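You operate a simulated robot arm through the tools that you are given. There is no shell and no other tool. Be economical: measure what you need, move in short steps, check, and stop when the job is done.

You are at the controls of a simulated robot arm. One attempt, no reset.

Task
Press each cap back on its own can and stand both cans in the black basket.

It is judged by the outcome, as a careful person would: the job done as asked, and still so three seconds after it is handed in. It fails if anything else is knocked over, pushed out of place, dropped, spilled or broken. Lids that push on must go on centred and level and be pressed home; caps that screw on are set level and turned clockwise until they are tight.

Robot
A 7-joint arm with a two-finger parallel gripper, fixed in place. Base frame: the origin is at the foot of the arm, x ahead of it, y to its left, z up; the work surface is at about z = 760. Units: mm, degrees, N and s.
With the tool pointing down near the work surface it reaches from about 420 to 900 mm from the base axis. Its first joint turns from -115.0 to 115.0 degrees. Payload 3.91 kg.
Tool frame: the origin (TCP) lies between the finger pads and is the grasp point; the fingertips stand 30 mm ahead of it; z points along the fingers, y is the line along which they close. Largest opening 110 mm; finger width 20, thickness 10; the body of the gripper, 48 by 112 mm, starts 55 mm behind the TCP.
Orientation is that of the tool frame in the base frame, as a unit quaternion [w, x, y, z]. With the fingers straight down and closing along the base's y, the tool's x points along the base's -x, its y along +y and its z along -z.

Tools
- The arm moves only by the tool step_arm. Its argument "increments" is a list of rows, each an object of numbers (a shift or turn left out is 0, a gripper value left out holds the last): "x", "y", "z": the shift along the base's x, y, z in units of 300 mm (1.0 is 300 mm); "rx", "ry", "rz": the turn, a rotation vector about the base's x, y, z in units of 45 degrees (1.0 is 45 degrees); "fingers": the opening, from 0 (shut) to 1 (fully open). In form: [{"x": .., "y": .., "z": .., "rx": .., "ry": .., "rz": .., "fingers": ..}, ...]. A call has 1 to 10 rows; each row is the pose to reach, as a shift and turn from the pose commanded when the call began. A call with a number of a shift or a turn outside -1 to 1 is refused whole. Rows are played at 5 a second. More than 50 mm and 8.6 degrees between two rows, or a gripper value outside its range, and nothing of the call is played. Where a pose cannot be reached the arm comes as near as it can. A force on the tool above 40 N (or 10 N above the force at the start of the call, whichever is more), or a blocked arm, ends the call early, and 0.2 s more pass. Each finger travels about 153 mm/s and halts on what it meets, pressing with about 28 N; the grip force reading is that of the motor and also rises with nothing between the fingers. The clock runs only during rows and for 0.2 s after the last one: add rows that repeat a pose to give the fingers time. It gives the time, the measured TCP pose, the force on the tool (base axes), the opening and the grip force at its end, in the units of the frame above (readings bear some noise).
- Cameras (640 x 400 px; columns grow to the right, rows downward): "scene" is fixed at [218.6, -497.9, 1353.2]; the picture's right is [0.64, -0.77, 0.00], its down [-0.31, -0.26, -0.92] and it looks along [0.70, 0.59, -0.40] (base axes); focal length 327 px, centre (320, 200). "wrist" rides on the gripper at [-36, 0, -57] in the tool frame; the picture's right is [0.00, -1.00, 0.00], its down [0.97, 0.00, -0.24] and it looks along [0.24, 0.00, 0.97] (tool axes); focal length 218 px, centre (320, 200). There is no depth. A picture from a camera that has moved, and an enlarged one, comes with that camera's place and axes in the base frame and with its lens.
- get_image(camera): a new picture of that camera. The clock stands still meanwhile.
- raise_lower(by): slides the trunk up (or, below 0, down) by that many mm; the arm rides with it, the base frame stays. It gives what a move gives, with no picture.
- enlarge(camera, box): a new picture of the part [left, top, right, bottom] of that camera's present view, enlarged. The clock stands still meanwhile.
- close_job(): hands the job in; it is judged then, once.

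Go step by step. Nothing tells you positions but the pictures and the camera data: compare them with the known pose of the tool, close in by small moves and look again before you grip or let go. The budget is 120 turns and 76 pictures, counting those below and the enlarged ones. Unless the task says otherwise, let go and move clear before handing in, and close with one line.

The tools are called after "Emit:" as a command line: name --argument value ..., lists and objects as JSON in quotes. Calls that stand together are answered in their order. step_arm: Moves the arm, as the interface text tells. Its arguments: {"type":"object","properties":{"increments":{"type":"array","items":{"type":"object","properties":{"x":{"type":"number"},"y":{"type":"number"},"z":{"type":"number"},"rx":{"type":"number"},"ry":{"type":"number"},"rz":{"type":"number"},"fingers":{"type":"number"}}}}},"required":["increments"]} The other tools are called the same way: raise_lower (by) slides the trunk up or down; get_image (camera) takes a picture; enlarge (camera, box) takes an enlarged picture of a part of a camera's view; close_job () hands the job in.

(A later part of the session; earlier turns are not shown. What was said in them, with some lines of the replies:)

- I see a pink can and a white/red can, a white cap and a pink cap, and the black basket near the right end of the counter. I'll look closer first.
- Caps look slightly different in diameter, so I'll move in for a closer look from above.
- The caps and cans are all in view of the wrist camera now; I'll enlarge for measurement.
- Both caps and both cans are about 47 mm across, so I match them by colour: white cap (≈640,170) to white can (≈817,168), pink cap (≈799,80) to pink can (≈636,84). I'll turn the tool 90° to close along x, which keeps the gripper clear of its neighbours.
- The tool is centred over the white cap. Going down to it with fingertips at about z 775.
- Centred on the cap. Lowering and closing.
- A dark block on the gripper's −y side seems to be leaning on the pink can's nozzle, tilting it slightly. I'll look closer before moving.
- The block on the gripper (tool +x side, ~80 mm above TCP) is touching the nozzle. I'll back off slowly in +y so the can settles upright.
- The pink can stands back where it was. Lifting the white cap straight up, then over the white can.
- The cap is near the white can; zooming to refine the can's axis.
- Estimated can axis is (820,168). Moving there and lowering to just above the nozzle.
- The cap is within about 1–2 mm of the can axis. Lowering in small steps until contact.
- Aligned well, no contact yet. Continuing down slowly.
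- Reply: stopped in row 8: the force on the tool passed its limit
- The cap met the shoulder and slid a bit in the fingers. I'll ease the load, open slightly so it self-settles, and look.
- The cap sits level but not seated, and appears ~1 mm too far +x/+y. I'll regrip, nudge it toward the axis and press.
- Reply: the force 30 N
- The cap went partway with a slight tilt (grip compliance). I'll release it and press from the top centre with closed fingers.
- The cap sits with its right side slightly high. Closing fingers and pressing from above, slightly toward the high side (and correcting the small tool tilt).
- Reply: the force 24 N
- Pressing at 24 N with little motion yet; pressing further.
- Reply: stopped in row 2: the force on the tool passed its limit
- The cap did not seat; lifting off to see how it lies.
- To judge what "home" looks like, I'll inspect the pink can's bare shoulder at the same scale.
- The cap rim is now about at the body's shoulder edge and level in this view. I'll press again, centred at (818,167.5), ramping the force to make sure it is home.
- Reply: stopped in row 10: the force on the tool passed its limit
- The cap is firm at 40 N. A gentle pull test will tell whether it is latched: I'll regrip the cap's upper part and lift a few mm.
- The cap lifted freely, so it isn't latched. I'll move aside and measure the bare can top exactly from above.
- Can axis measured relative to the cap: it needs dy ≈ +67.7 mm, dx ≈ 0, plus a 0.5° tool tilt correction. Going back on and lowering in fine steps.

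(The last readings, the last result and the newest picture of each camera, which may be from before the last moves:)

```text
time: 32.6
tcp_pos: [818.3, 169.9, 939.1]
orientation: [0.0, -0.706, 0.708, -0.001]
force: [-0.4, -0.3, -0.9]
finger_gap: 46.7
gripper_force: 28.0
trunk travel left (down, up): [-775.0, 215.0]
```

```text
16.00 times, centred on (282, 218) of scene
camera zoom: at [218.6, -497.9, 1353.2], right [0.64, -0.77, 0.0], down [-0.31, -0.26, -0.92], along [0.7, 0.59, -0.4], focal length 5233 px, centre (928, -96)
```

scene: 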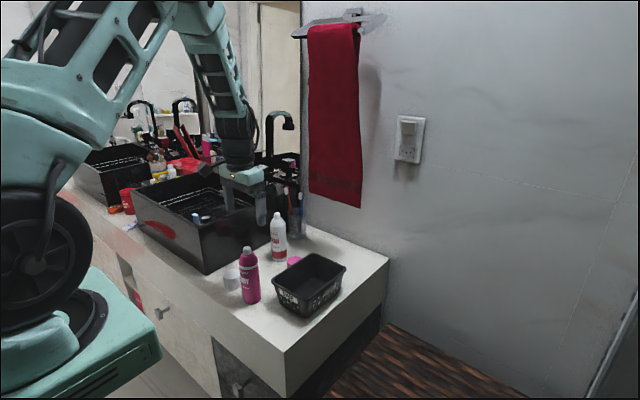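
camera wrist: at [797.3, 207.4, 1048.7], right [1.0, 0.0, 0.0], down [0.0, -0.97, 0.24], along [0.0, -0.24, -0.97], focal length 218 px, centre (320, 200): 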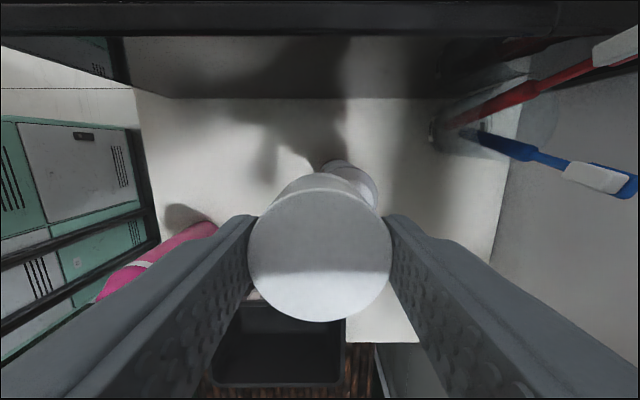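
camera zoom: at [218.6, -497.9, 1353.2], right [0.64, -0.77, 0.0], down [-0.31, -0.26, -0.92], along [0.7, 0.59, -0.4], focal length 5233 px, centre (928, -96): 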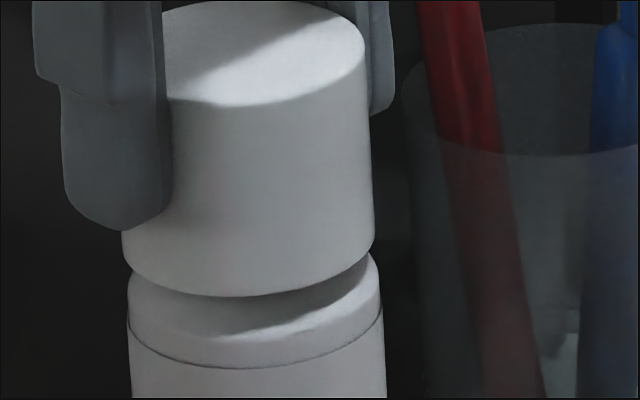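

The cap looks ~1 mm to the left in the scene view; correcting and lowering in 1 mm steps.

Emit:
step_arm --increments '[{"x": 0.002, "y": -0.0027}, {"x": 0.002, "y": -0.0027, "z": -0.004}, {"x": 0.002, "y": -0.0027, "z": -0.008}, {"x": 0.002, "y": -0.0027, "z": -0.012}, {"x": 0.002, "y": -0.0027, "z": -0.016}, {"x": 0.002, "y": -0.0027, "z": -0.02}, {"x": 0.002, "y": -0.0027, "z": -0.02}]'

Emit:
enlarge --camera "scene" --box '[262, 206, 302, 231]'

```text
time: 34.2
tcp_pos: [818.6, 170.5, 937.1]
orientation: [0.002, -0.707, 0.707, -0.001]
force: [-0.4, 0.2, 22.4]
finger_gap: 46.5
gripper_force: 28.2
trunk travel left (down, up): [-775.0, 215.0]
```

```text
16.00 times, centred on (282, 218) of scene
camera zoom: at [218.6, -497.9, 1353.2], right [0.64, -0.77, 0.0], down [-0.31, -0.26, -0.92], along [0.7, 0.59, -0.4], focal length 5233 px, centre (928, -96)
```

zoom: 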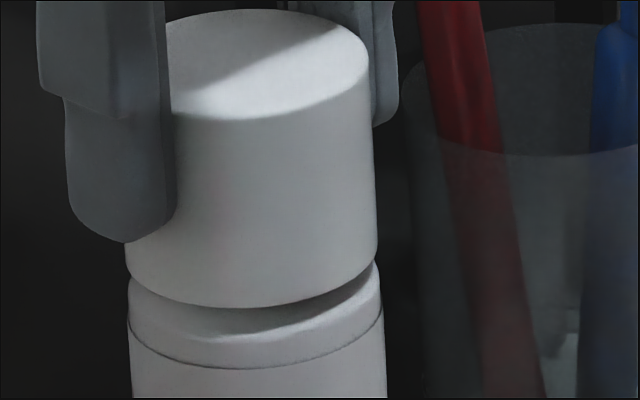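

Contact at 22 N, aligned and level. Pressing a little further.

Emit:
step_arm --increments '[{"z": -0.003}, {"z": -0.006}, {"z": -0.009}, {"z": -0.009}]'

Emit:
enlarge --camera "scene" --box '[262, 206, 302, 231]'

```text
time: 35.1
tcp_pos: [819.5, 170.6, 937.1]
orientation: [0.002, -0.707, 0.707, -0.002]
force: [-6.5, -3.3, 17.0]
finger_gap: 46.6
gripper_force: 28.0
trunk travel left (down, up): [-775.0, 215.0]
stopped in row 4: the force on the tool passed its limit (the readings are from after the stop); the commanded pose is now the measured one
```

```text
16.00 times, centred on (282, 218) of scene
camera zoom: at [218.6, -497.9, 1353.2], right [0.64, -0.77, 0.0], down [-0.31, -0.26, -0.92], along [0.7, 0.59, -0.4], focal length 5233 px, centre (928, -96)
```

zoom: 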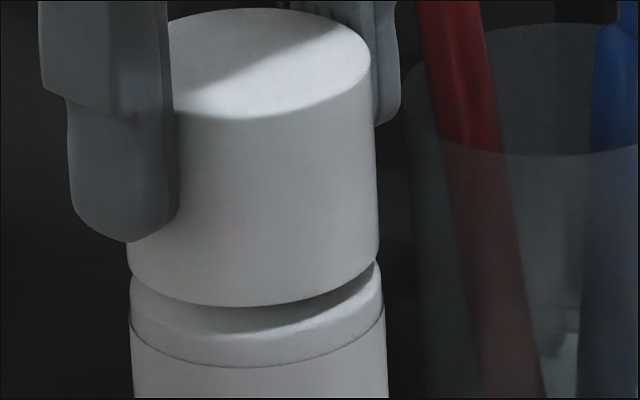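

It stops at the shoulder cone. I want to see the cap's inside geometry, so I'll lift it and tilt its underside toward the scene camera.

Emit:
step_arm --increments '[{"z": 0.1}, {"z": 0.25}, {"z": 0.4}, {"z": 0.5, "x": -0.07, "y": -0.08}, {"z": 0.5, "x": -0.15, "y": -0.15}, {"z": 0.5, "x": -0.2, "y": -0.2}]'

Emit:
step_arm --increments '[{"rx": -0.12, "ry": 0.117}, {"rx": -0.24, "ry": 0.233}, {"rx": -0.36, "ry": 0.35}, {"rx": -0.48, "ry": 0.467}, {"rx": -0.6, "ry": 0.583}, {"rx": -0.72, "ry": 0.7}, {"rx": -0.83, "ry": 0.81}, {"rx": -0.94, "ry": 0.92}, {"rx": -0.94, "ry": 0.92}]'

Emit:
get_image --camera "scene"

```text
time: 36.5
tcp_pos: [759.6, 109.8, 1085.9]
orientation: [0.003, -0.706, 0.708, -0.001]
force: [0.0, 0.1, -1.4]
finger_gap: 46.5
gripper_force: 27.5
trunk travel left (down, up): [-775.0, 215.0]
```

```text
time: 38.5
tcp_pos: [712.2, 57.4, 1096.6]
orientation: [-0.472, -0.623, 0.623, -0.006]
force: [0.3, -2.1, -0.7]
finger_gap: 46.6
gripper_force: 28.1
out of reach, approached as far as the arm can: row 6, 7, 8, 9
trunk travel left (down, up): [-775.0, 215.0]
```

```text
30 pictures are left
```

scene: 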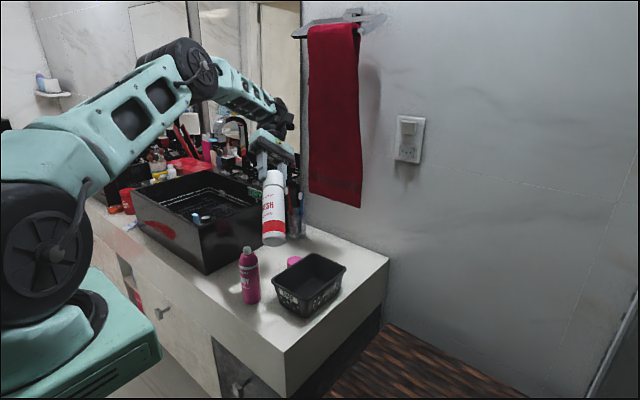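

The can came up with the cap: the last press did latch it. Now I'll tilt it gently back upright.

Emit:
step_arm --increments '[{"rx": 0.12, "ry": -0.117}, {"rx": 0.24, "ry": -0.233}, {"rx": 0.36, "ry": -0.35}, {"rx": 0.48, "ry": -0.467}, {"rx": 0.6, "ry": -0.583}, {"rx": 0.72, "ry": -0.7}, {"rx": 0.83, "ry": -0.81}, {"rx": 0.94, "ry": -0.92}, {"rx": 0.94, "ry": -0.92}]'

Emit:
enlarge --camera "scene" --box '[210, 130, 370, 330]'

```text
time: 40.5
tcp_pos: [713.8, 57.4, 1096.9]
orientation: [0.002, -0.706, 0.708, -0.001]
force: [0.1, 0.6, -1.6]
finger_gap: 46.6
gripper_force: 27.4
trunk travel left (down, up): [-775.0, 215.0]
```

```text
2.00 times, centred on (290, 230) of scene
camera zoom: at [218.6, -497.9, 1353.2], right [0.64, -0.77, 0.0], down [-0.31, -0.26, -0.92], along [0.7, 0.59, -0.4], focal length 654 px, centre (380, 140)
```

zoom: 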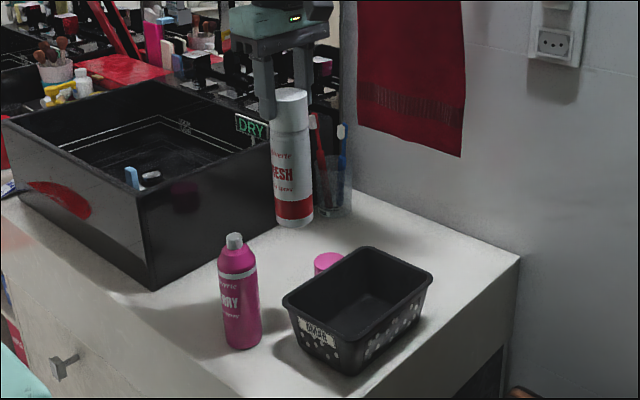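

Upright again and still joined. Basket rim estimated x 660–824, y −98…34, z ≈ 834. I'll carry the white can over the far half (778, −32) and lower to just above the rim.

Emit:
step_arm --increments '[{"x": 0.05, "y": -0.1}, {"x": 0.1, "y": -0.2}, {"x": 0.16, "y": -0.27}, {"x": 0.214, "y": -0.298}, {"x": 0.214, "y": -0.298, "z": -0.1}, {"x": 0.214, "y": -0.298, "z": -0.2}, {"x": 0.214, "y": -0.298, "z": -0.2}]'

Emit:
enlarge --camera "scene" --box '[250, 205, 378, 325]'

Emit:
get_image --camera "wrist"

```text
time: 42.1
tcp_pos: [776.8, -33.6, 1033.4]
orientation: [0.003, -0.707, 0.707, -0.001]
force: [0.1, -0.8, -1.5]
finger_gap: 46.6
gripper_force: 28.1
trunk travel left (down, up): [-775.0, 215.0]
```

```text
3.33 times, centred on (314, 265) of scene
camera zoom: at [218.6, -497.9, 1353.2], right [0.64, -0.77, 0.0], down [-0.31, -0.26, -0.92], along [0.7, 0.59, -0.4], focal length 1090 px, centre (340, -17)
```

zoom: 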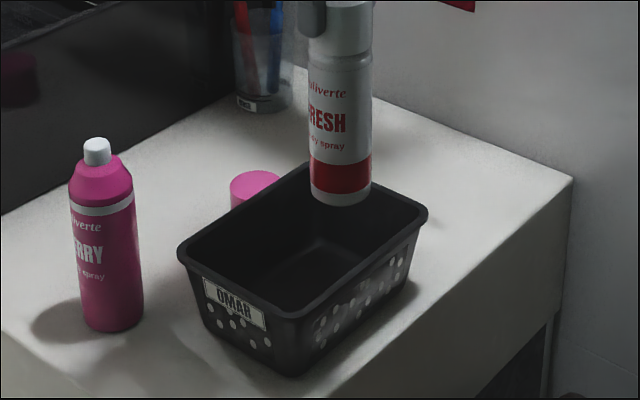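

```text
27 pictures are left
camera wrist: at [775.7, 2.8, 1090.4], right [1.0, 0.0, 0.0], down [0.0, -0.97, 0.24], along [0.0, -0.24, -0.97], focal length 218 px, centre (320, 200)
```

wrist: 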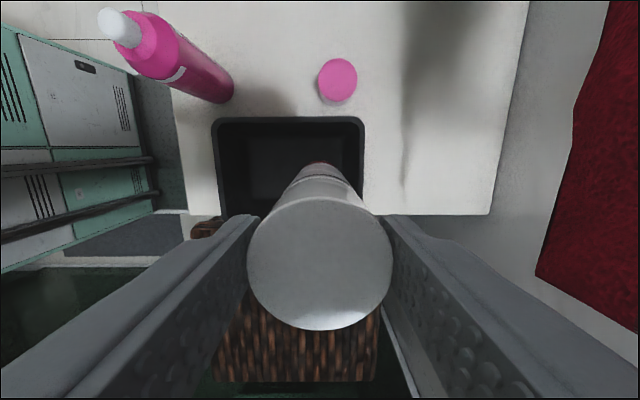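

The can is well placed over the far half of the floor (x 672–812). Lowering to the floor slowly at the end.

Emit:
step_arm --increments '[{"z": -0.1}, {"z": -0.2}, {"z": -0.27}, {"z": -0.285}, {"z": -0.293}, {"z": -0.3}, {"z": -0.307}, {"z": -0.313}, {"z": -0.32}]'

Emit:
enlarge --camera "scene" --box '[250, 205, 378, 325]'

```text
time: 44.1
tcp_pos: [778.5, -32.8, 942.3]
orientation: [0.003, -0.706, 0.708, -0.001]
force: [-0.2, -0.6, 11.7]
finger_gap: 46.6
gripper_force: 27.8
trunk travel left (down, up): [-775.0, 215.0]
```

```text
3.33 times, centred on (314, 265) of scene
camera zoom: at [218.6, -497.9, 1353.2], right [0.64, -0.77, 0.0], down [-0.31, -0.26, -0.92], along [0.7, 0.59, -0.4], focal length 1090 px, centre (340, -17)
```

zoom: 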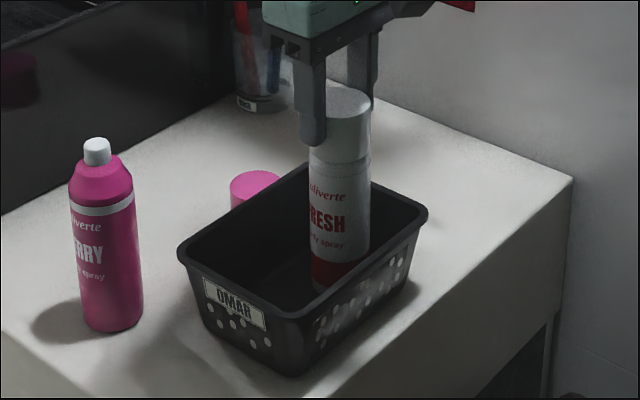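

Standing on the basket floor. Unload, release and rise.

Emit:
step_arm --increments '[{"z": 0.005}, {"z": 0.005, "fingers": 0.58}, {"z": 0.005}, {"z": 0.1}, {"z": 0.2}, {"z": 0.3}, {"z": 0.3}]'

Emit:
enlarge --camera "scene" --box '[270, 205, 350, 305]'

```text
time: 45.7
tcp_pos: [775.6, -33.5, 1031.7]
orientation: [0.002, -0.707, 0.707, -0.001]
force: [0.2, 0.5, 0.4]
finger_gap: 64.0
gripper_force: 0.0
trunk travel left (down, up): [-775.0, 215.0]
```

```text
4.00 times, centred on (310, 255) of scene
camera zoom: at [218.6, -497.9, 1353.2], right [0.64, -0.77, 0.0], down [-0.31, -0.26, -0.92], along [0.7, 0.59, -0.4], focal length 1308 px, centre (360, -20)
```

zoom: 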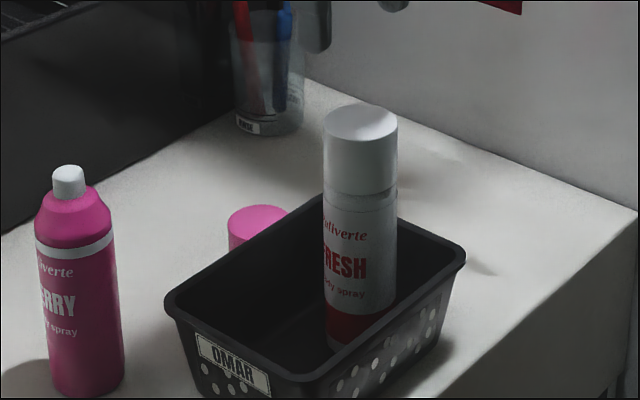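

White can stands in the basket. A close check of its cap.

Emit:
enlarge --camera "scene" --box '[340, 229, 380, 254]'

Emit:
enlarge --camera "scene" --box '[340, 245, 380, 270]'

```text
16.00 times, centred on (360, 242) of scene
camera zoom: at [218.6, -497.9, 1353.2], right [0.64, -0.77, 0.0], down [-0.31, -0.26, -0.92], along [0.7, 0.59, -0.4], focal length 5233 px, centre (-320, -464)
```

zoom: 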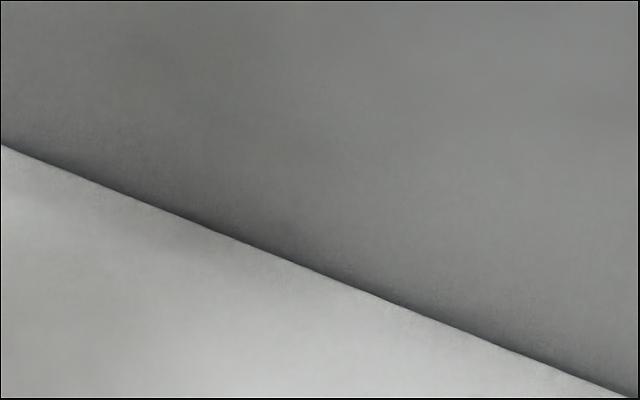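

```text
16.00 times, centred on (360, 258) of scene
camera zoom: at [218.6, -497.9, 1353.2], right [0.64, -0.77, 0.0], down [-0.31, -0.26, -0.92], along [0.7, 0.59, -0.4], focal length 5233 px, centre (-320, -720)
```

zoom: 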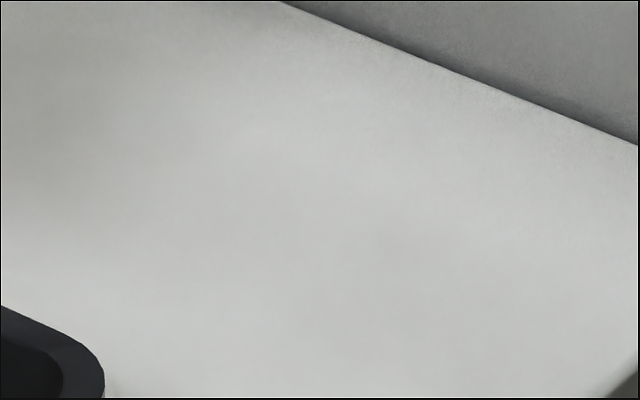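

Emit:
enlarge --camera "scene" --box '[300, 238, 340, 263]'

```text
16.00 times, centred on (320, 250) of scene
camera zoom: at [218.6, -497.9, 1353.2], right [0.64, -0.77, 0.0], down [-0.31, -0.26, -0.92], along [0.7, 0.59, -0.4], focal length 5233 px, centre (320, -608)
```

zoom: 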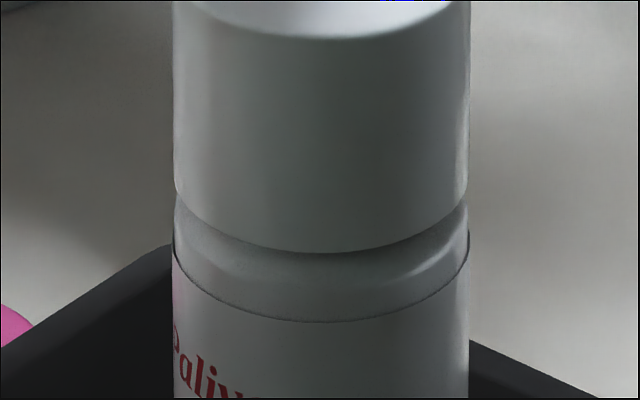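

The white cap is level, centred and latched. For the pink cap I'll turn back 90° (closing along y) so the gripper's block points to −x, away from the white can.

Emit:
step_arm --increments '[{"rz": -0.167, "y": 0.06, "x": 0.012}, {"rz": -0.333, "y": 0.13, "x": 0.024}, {"rz": -0.5, "y": 0.2, "x": 0.036}, {"rz": -0.667, "y": 0.27, "x": 0.05}, {"rz": -0.833, "y": 0.34, "x": 0.06}, {"rz": -1.0, "y": 0.379, "x": 0.073}]'

Emit:
step_arm --increments '[{"rz": -0.167}, {"rz": -0.333}, {"rz": -0.5}, {"rz": -0.667}, {"rz": -0.833}, {"rz": -1.0}, {"rz": -1.0, "z": -0.15}, {"rz": -1.0, "z": -0.3}, {"rz": -1.0, "z": -0.4, "fingers": 0.545}, {"rz": -1.0, "z": -0.4}]'

Emit:
get_image --camera "wrist"

```text
time: 47.1
tcp_pos: [796.8, 82.8, 1031.1]
orientation: [0.001, -0.382, 0.924, -0.003]
force: [0.3, 0.3, -0.2]
finger_gap: 63.9
gripper_force: 0.2
trunk travel left (down, up): [-775.0, 215.0]
```

```text
time: 49.3
tcp_pos: [798.3, 80.4, 911.1]
orientation: [0.001, 0.0, 1.0, -0.003]
force: [-0.5, -0.2, -0.1]
finger_gap: 60.2
gripper_force: 0.2
trunk travel left (down, up): [-775.0, 215.0]
```

```text
21 pictures are left
camera wrist: at [833.8, 81.3, 967.8], right [0.0, -1.0, 0.0], down [-0.97, 0.0, 0.24], along [-0.24, 0.0, -0.97], focal length 218 px, centre (320, 200)
```

wrist: 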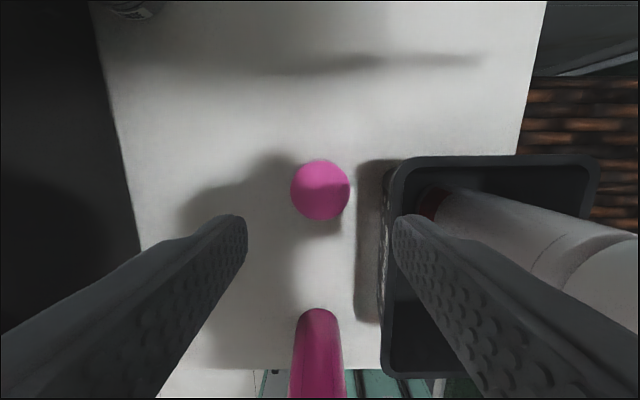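

Cap centred (≈799.5, 81). Clearance to the basket rim is a few mm, so I narrow to 55 mm and go straight down.

Emit:
step_arm --increments '[{"fingers": 0.5, "x": 0.003, "y": 0.002}, {"x": 0.003, "y": 0.002, "z": -0.1}, {"x": 0.003, "y": 0.002, "z": -0.2}, {"x": 0.003, "y": 0.002, "z": -0.24}, {"x": 0.003, "y": 0.002, "z": -0.24}]'

Emit:
get_image --camera "wrist"

```text
time: 50.5
tcp_pos: [800.9, 83.8, 837.6]
orientation: [0.0, 0.001, 1.0, -0.003]
force: [0.8, -0.4, 0.1]
finger_gap: 55.1
gripper_force: 0.1
trunk travel left (down, up): [-775.0, 215.0]
```

```text
20 pictures are left
camera wrist: at [835.6, 84.1, 895.1], right [0.0, -1.0, 0.0], down [-0.97, 0.0, 0.24], along [-0.24, 0.0, -0.97], focal length 218 px, centre (320, 200)
```

wrist: 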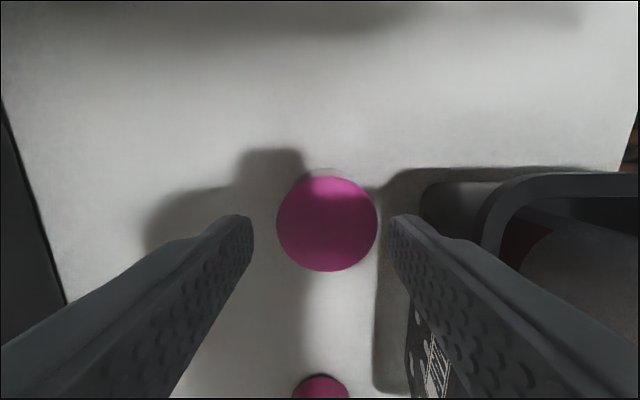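

Cap sits ~2.5 mm toward −y of the finger middle; correcting, then down and grip.

Emit:
step_arm --increments '[{"y": -0.008}, {"y": -0.008, "z": -0.05}, {"y": -0.008, "z": -0.103}, {"y": -0.008, "z": -0.103}, {"y": -0.008, "z": -0.103, "fingers": 0.2}, {"y": -0.008, "z": -0.103}, {"y": -0.008, "z": -0.103}]'

```text
time: 52.1
tcp_pos: [800.4, 80.8, 808.0]
orientation: [0.001, 0.001, 1.0, -0.003]
force: [-0.3, -0.9, 0.1]
finger_gap: 46.6
gripper_force: 28.6
trunk travel left (down, up): [-775.0, 215.0]
```

Gripped. Lifting and moving past the pink can so the wrist camera can see both the held cap and the bare can top.

Emit:
step_arm --increments '[{"z": 0.15}, {"z": 0.3}, {"z": 0.45}, {"z": 0.6}, {"z": 0.68}, {"z": 0.68}]'

Emit:
step_arm --increments '[{"x": -0.14, "rx": 0.0076, "ry": 0.0025}, {"x": -0.28, "rx": 0.0076, "ry": 0.0025}, {"x": -0.42, "rx": 0.0076, "ry": 0.0025}, {"x": -0.56, "rx": 0.0076, "ry": 0.0025}, {"x": -0.7, "y": 0.01, "rx": 0.0076, "ry": 0.0025}, {"x": -0.77, "y": 0.01, "rx": 0.0076, "ry": 0.0025}, {"x": -0.77, "y": 0.01, "rx": 0.0076, "ry": 0.0025}, {"x": -0.77, "y": 0.01, "rx": 0.0076, "ry": 0.0025}]'

Emit:
enlarge --camera "wrist" --box '[240, 20, 400, 120]'

Emit:
enlarge --camera "wrist" --box '[220, 120, 420, 245]'

```text
time: 53.5
tcp_pos: [798.7, 80.0, 1012.7]
orientation: [0.001, 0.001, 1.0, -0.003]
force: [-0.1, -1.4, 0.0]
finger_gap: 46.7
gripper_force: 28.4
trunk travel left (down, up): [-775.0, 215.0]
```

```text
time: 55.3
tcp_pos: [569.2, 82.5, 1011.5]
orientation: [0.0, 0.001, 1.0, 0.001]
force: [-0.2, 0.5, -0.4]
finger_gap: 46.3
gripper_force: 27.7
trunk travel left (down, up): [-775.0, 215.0]
```

```text
4.00 times, centred on (320, 70) of wrist
camera zoom: at [604.0, 83.4, 1068.3], right [0.0, -1.0, 0.0], down [-0.97, 0.0, 0.24], along [-0.24, 0.0, -0.97], focal length 873 px, centre (320, 720)
```

zoom: 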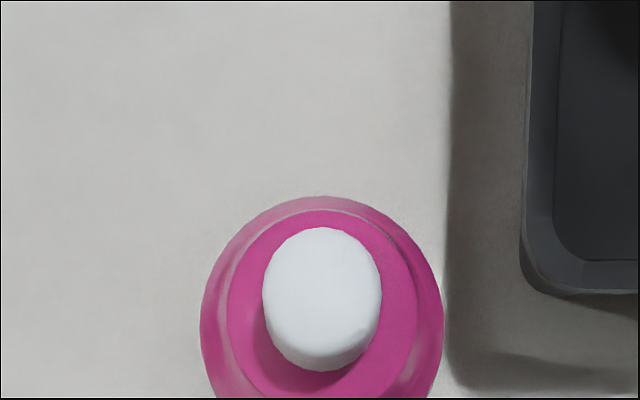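

```text
3.20 times, centred on (320, 182) of wrist
camera zoom: at [604.0, 83.4, 1068.3], right [0.0, -1.0, 0.0], down [-0.97, 0.0, 0.24], along [-0.24, 0.0, -0.97], focal length 698 px, centre (320, 256)
```

zoom: 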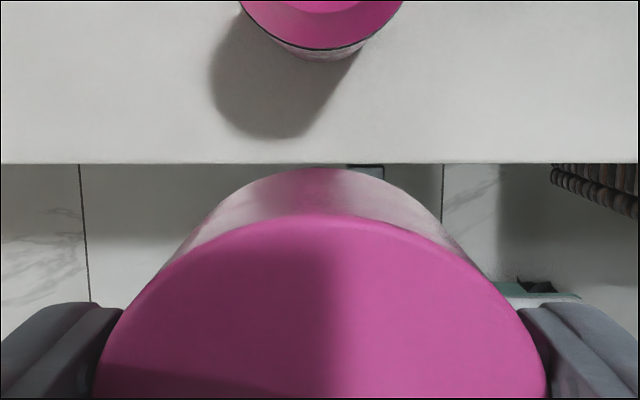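

Can axis relative to the held cap: dx ≈ +68.2, dy ≈ −0.3. Moving over and lowering to just above contact.

Emit:
step_arm --increments '[{"x": 0.12, "y": -0.001}, {"x": 0.2273, "y": -0.001}, {"x": 0.2273, "y": -0.001, "z": -0.1}, {"x": 0.2273, "y": -0.001, "z": -0.18}, {"x": 0.2273, "y": -0.001, "z": -0.215}, {"x": 0.2273, "y": -0.001, "z": -0.225}, {"x": 0.2273, "y": -0.001, "z": -0.225}]'

Emit:
enlarge --camera "scene" --box '[230, 240, 270, 265]'

```text
time: 56.9
tcp_pos: [636.0, 83.0, 944.1]
orientation: [-0.001, 0.001, 1.0, 0.001]
force: [0.3, 0.1, -0.6]
finger_gap: 46.3
gripper_force: 27.8
trunk travel left (down, up): [-775.0, 215.0]
```

```text
16.00 times, centred on (250, 252) of scene
camera zoom: at [218.6, -497.9, 1353.2], right [0.64, -0.77, 0.0], down [-0.31, -0.26, -0.92], along [0.7, 0.59, -0.4], focal length 5233 px, centre (1440, -640)
```

zoom: 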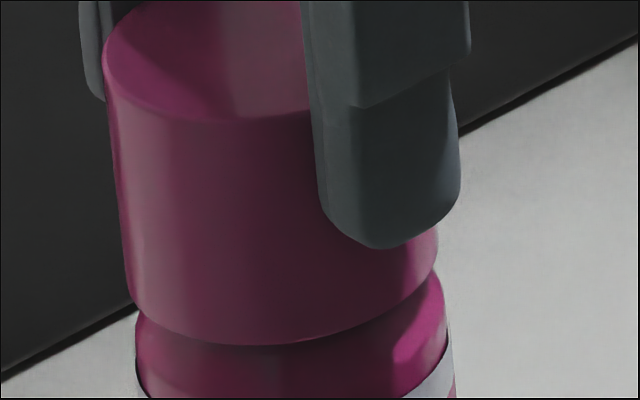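

Aligned within about 0.3 mm. Pressing down in 1 mm steps.

Emit:
step_arm --increments '[{"z": -0.006}, {"z": -0.01}, {"z": -0.014}, {"z": -0.018}, {"z": -0.022}, {"z": -0.026}, {"z": -0.03}, {"z": -0.034}, {"z": -0.038}, {"z": -0.038}]'

Emit:
enlarge --camera "scene" --box '[230, 242, 270, 267]'

```text
time: 58.6
tcp_pos: [637.3, 83.3, 936.3]
orientation: [0.001, 0.001, 1.0, 0.002]
force: [-4.9, -3.4, 21.0]
finger_gap: 46.5
gripper_force: 27.4
trunk travel left (down, up): [-775.0, 215.0]
stopped in row 8: the force on the tool passed its limit (the readings are from after the stop); the commanded pose is now the measured one
```

```text
16.00 times, centred on (250, 254) of scene
camera zoom: at [218.6, -497.9, 1353.2], right [0.64, -0.77, 0.0], down [-0.31, -0.26, -0.92], along [0.7, 0.59, -0.4], focal length 5233 px, centre (1440, -672)
```

zoom: 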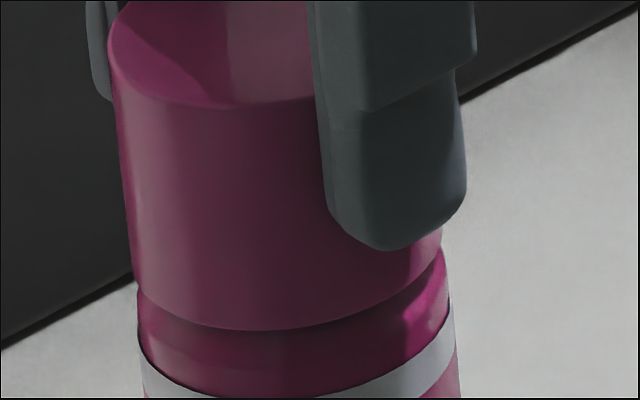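

Pressed to 40 N with the same rim height as the latched white cap. Lifting a little to see whether the can comes along.

Emit:
step_arm --increments '[{"z": 0.01}, {"z": 0.02}, {"z": 0.03}, {"z": 0.03}]'

Emit:
enlarge --camera "scene" --box '[202, 240, 298, 300]'

```text
time: 59.6
tcp_pos: [637.2, 83.2, 944.1]
orientation: [0.0, 0.0, 1.0, 0.002]
force: [-0.1, 0.5, -1.4]
finger_gap: 46.3
gripper_force: 27.7
trunk travel left (down, up): [-775.0, 215.0]
```

```text
6.67 times, centred on (250, 270) of scene
camera zoom: at [218.6, -497.9, 1353.2], right [0.64, -0.77, 0.0], down [-0.31, -0.26, -0.92], along [0.7, 0.59, -0.4], focal length 2180 px, centre (787, -267)
```

zoom: 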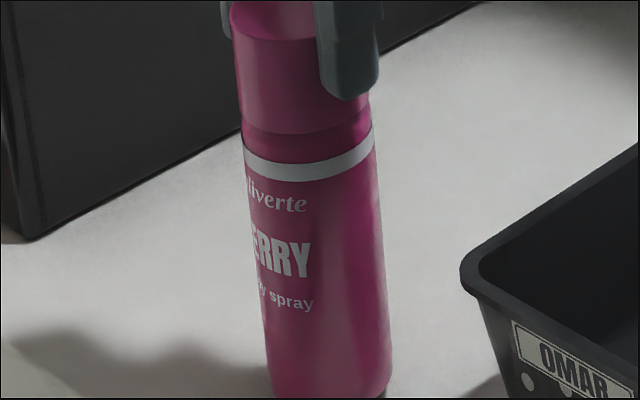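

The can lifts with its cap. Raising clear, moving over the near half of the basket (704, −32).

Emit:
step_arm --increments '[{"z": 0.1}, {"z": 0.22}, {"z": 0.34}, {"z": 0.34, "x": 0.06, "y": -0.1}, {"z": 0.34, "x": 0.12, "y": -0.2}, {"z": 0.34, "x": 0.18, "y": -0.3}, {"z": 0.34, "x": 0.222, "y": -0.384}, {"z": 0.34, "x": 0.222, "y": -0.384}]'

Emit:
enlarge --camera "scene" --box '[230, 205, 390, 325]'

Emit:
get_image --camera "wrist"

```text
time: 61.4
tcp_pos: [705.4, -30.5, 1046.2]
orientation: [0.001, 0.001, 1.0, 0.001]
force: [-0.4, 1.4, -2.1]
finger_gap: 46.5
gripper_force: 27.6
trunk travel left (down, up): [-775.0, 215.0]
```

```text
3.33 times, centred on (310, 265) of scene
camera zoom: at [218.6, -497.9, 1353.2], right [0.64, -0.77, 0.0], down [-0.31, -0.26, -0.92], along [0.7, 0.59, -0.4], focal length 1090 px, centre (353, -17)
```

zoom: 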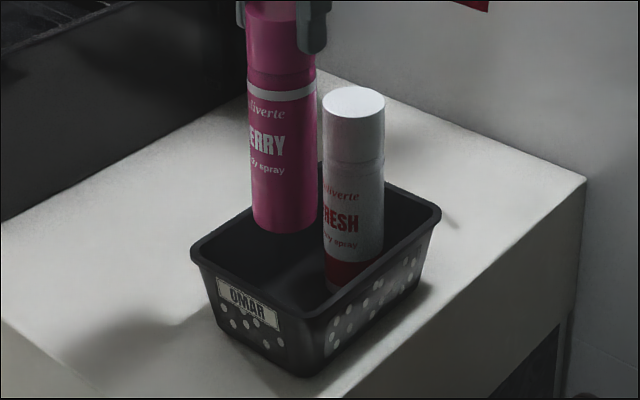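

```text
13 pictures are left
camera wrist: at [740.1, -30.8, 1102.8], right [0.0, -1.0, 0.0], down [-0.97, 0.0, 0.24], along [-0.24, 0.0, -0.97], focal length 218 px, centre (320, 200)
```

wrist: 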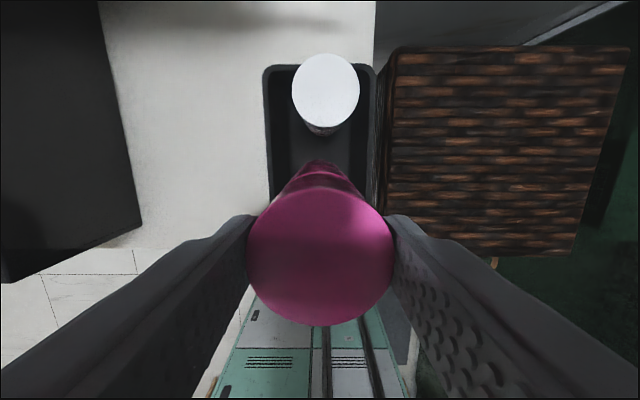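

Well placed. Lowering into the basket.

Emit:
step_arm --increments '[{"z": -0.12}, {"z": -0.24}, {"z": -0.3}, {"z": -0.32}, {"z": -0.33}, {"z": -0.337}, {"z": -0.344}, {"z": -0.351}, {"z": -0.358}]'

Emit:
enlarge --camera "scene" --box '[230, 205, 390, 325]'

```text
time: 63.4
tcp_pos: [705.3, -32.7, 940.8]
orientation: [0.002, 0.001, 1.0, 0.001]
force: [-3.9, -0.6, 17.4]
finger_gap: 46.7
gripper_force: 27.9
trunk travel left (down, up): [-775.0, 215.0]
```

```text
3.33 times, centred on (310, 265) of scene
camera zoom: at [218.6, -497.9, 1353.2], right [0.64, -0.77, 0.0], down [-0.31, -0.26, -0.92], along [0.7, 0.59, -0.4], focal length 1090 px, centre (353, -17)
```

zoom: 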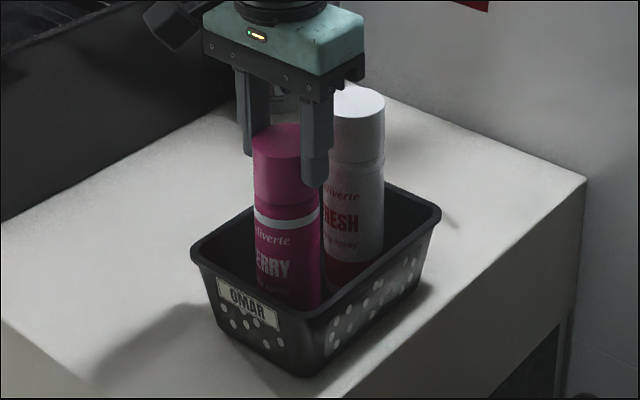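

Standing on the floor (17 N). Unloading, releasing and rising clear.

Emit:
step_arm --increments '[{"z": 0.008}, {"z": 0.008, "fingers": 0.6}, {"z": 0.008}, {"z": 0.1}, {"z": 0.22}, {"z": 0.35}, {"z": 0.45}, {"z": 0.45}]'

Emit:
enlarge --camera "scene" --box '[274, 220, 354, 270]'

Emit:
get_image --camera "wrist"

Emit:
get_image --camera "scene"

```text
time: 65.2
tcp_pos: [704.5, -32.7, 1074.1]
orientation: [0.0, 0.001, 1.0, 0.002]
force: [-0.6, 0.3, -0.5]
finger_gap: 66.2
gripper_force: 0.0
trunk travel left (down, up): [-775.0, 215.0]
```

```text
8.00 times, centred on (314, 245) of scene
camera zoom: at [218.6, -497.9, 1353.2], right [0.64, -0.77, 0.0], down [-0.31, -0.26, -0.92], along [0.7, 0.59, -0.4], focal length 2616 px, centre (368, -160)
```

zoom: 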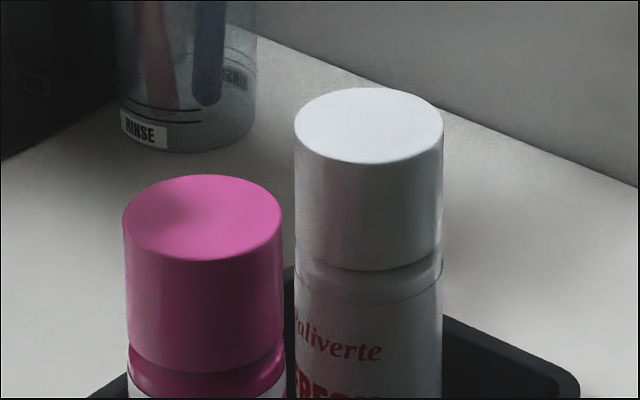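

```text
10 pictures are left
camera wrist: at [739.5, -32.1, 1131.7], right [0.0, -1.0, 0.0], down [-0.97, 0.0, 0.24], along [-0.24, 0.0, -0.97], focal length 218 px, centre (320, 200)
```

wrist: 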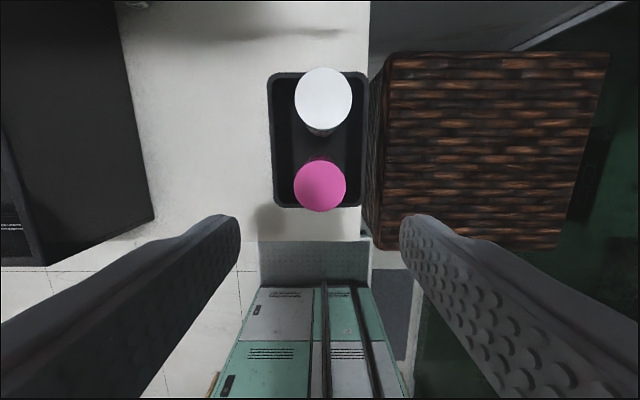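

```text
9 pictures are left
```

scene: 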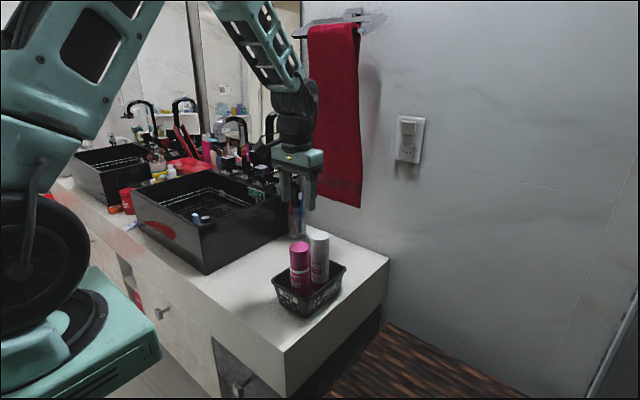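

Both cans stand upright in the basket with their caps on level and centred. The arm is clear and nothing else has moved, so I'm handing in.

Emit:
close_job

```text
The job is handed in.
```

Both cans have their matching caps pressed on (white on white, pink on pink) and are standing in the black basket. Each can lifted with its cap, so the caps are holding. At one point the gripper tipped the pink can slightly, but it settled back where it was.
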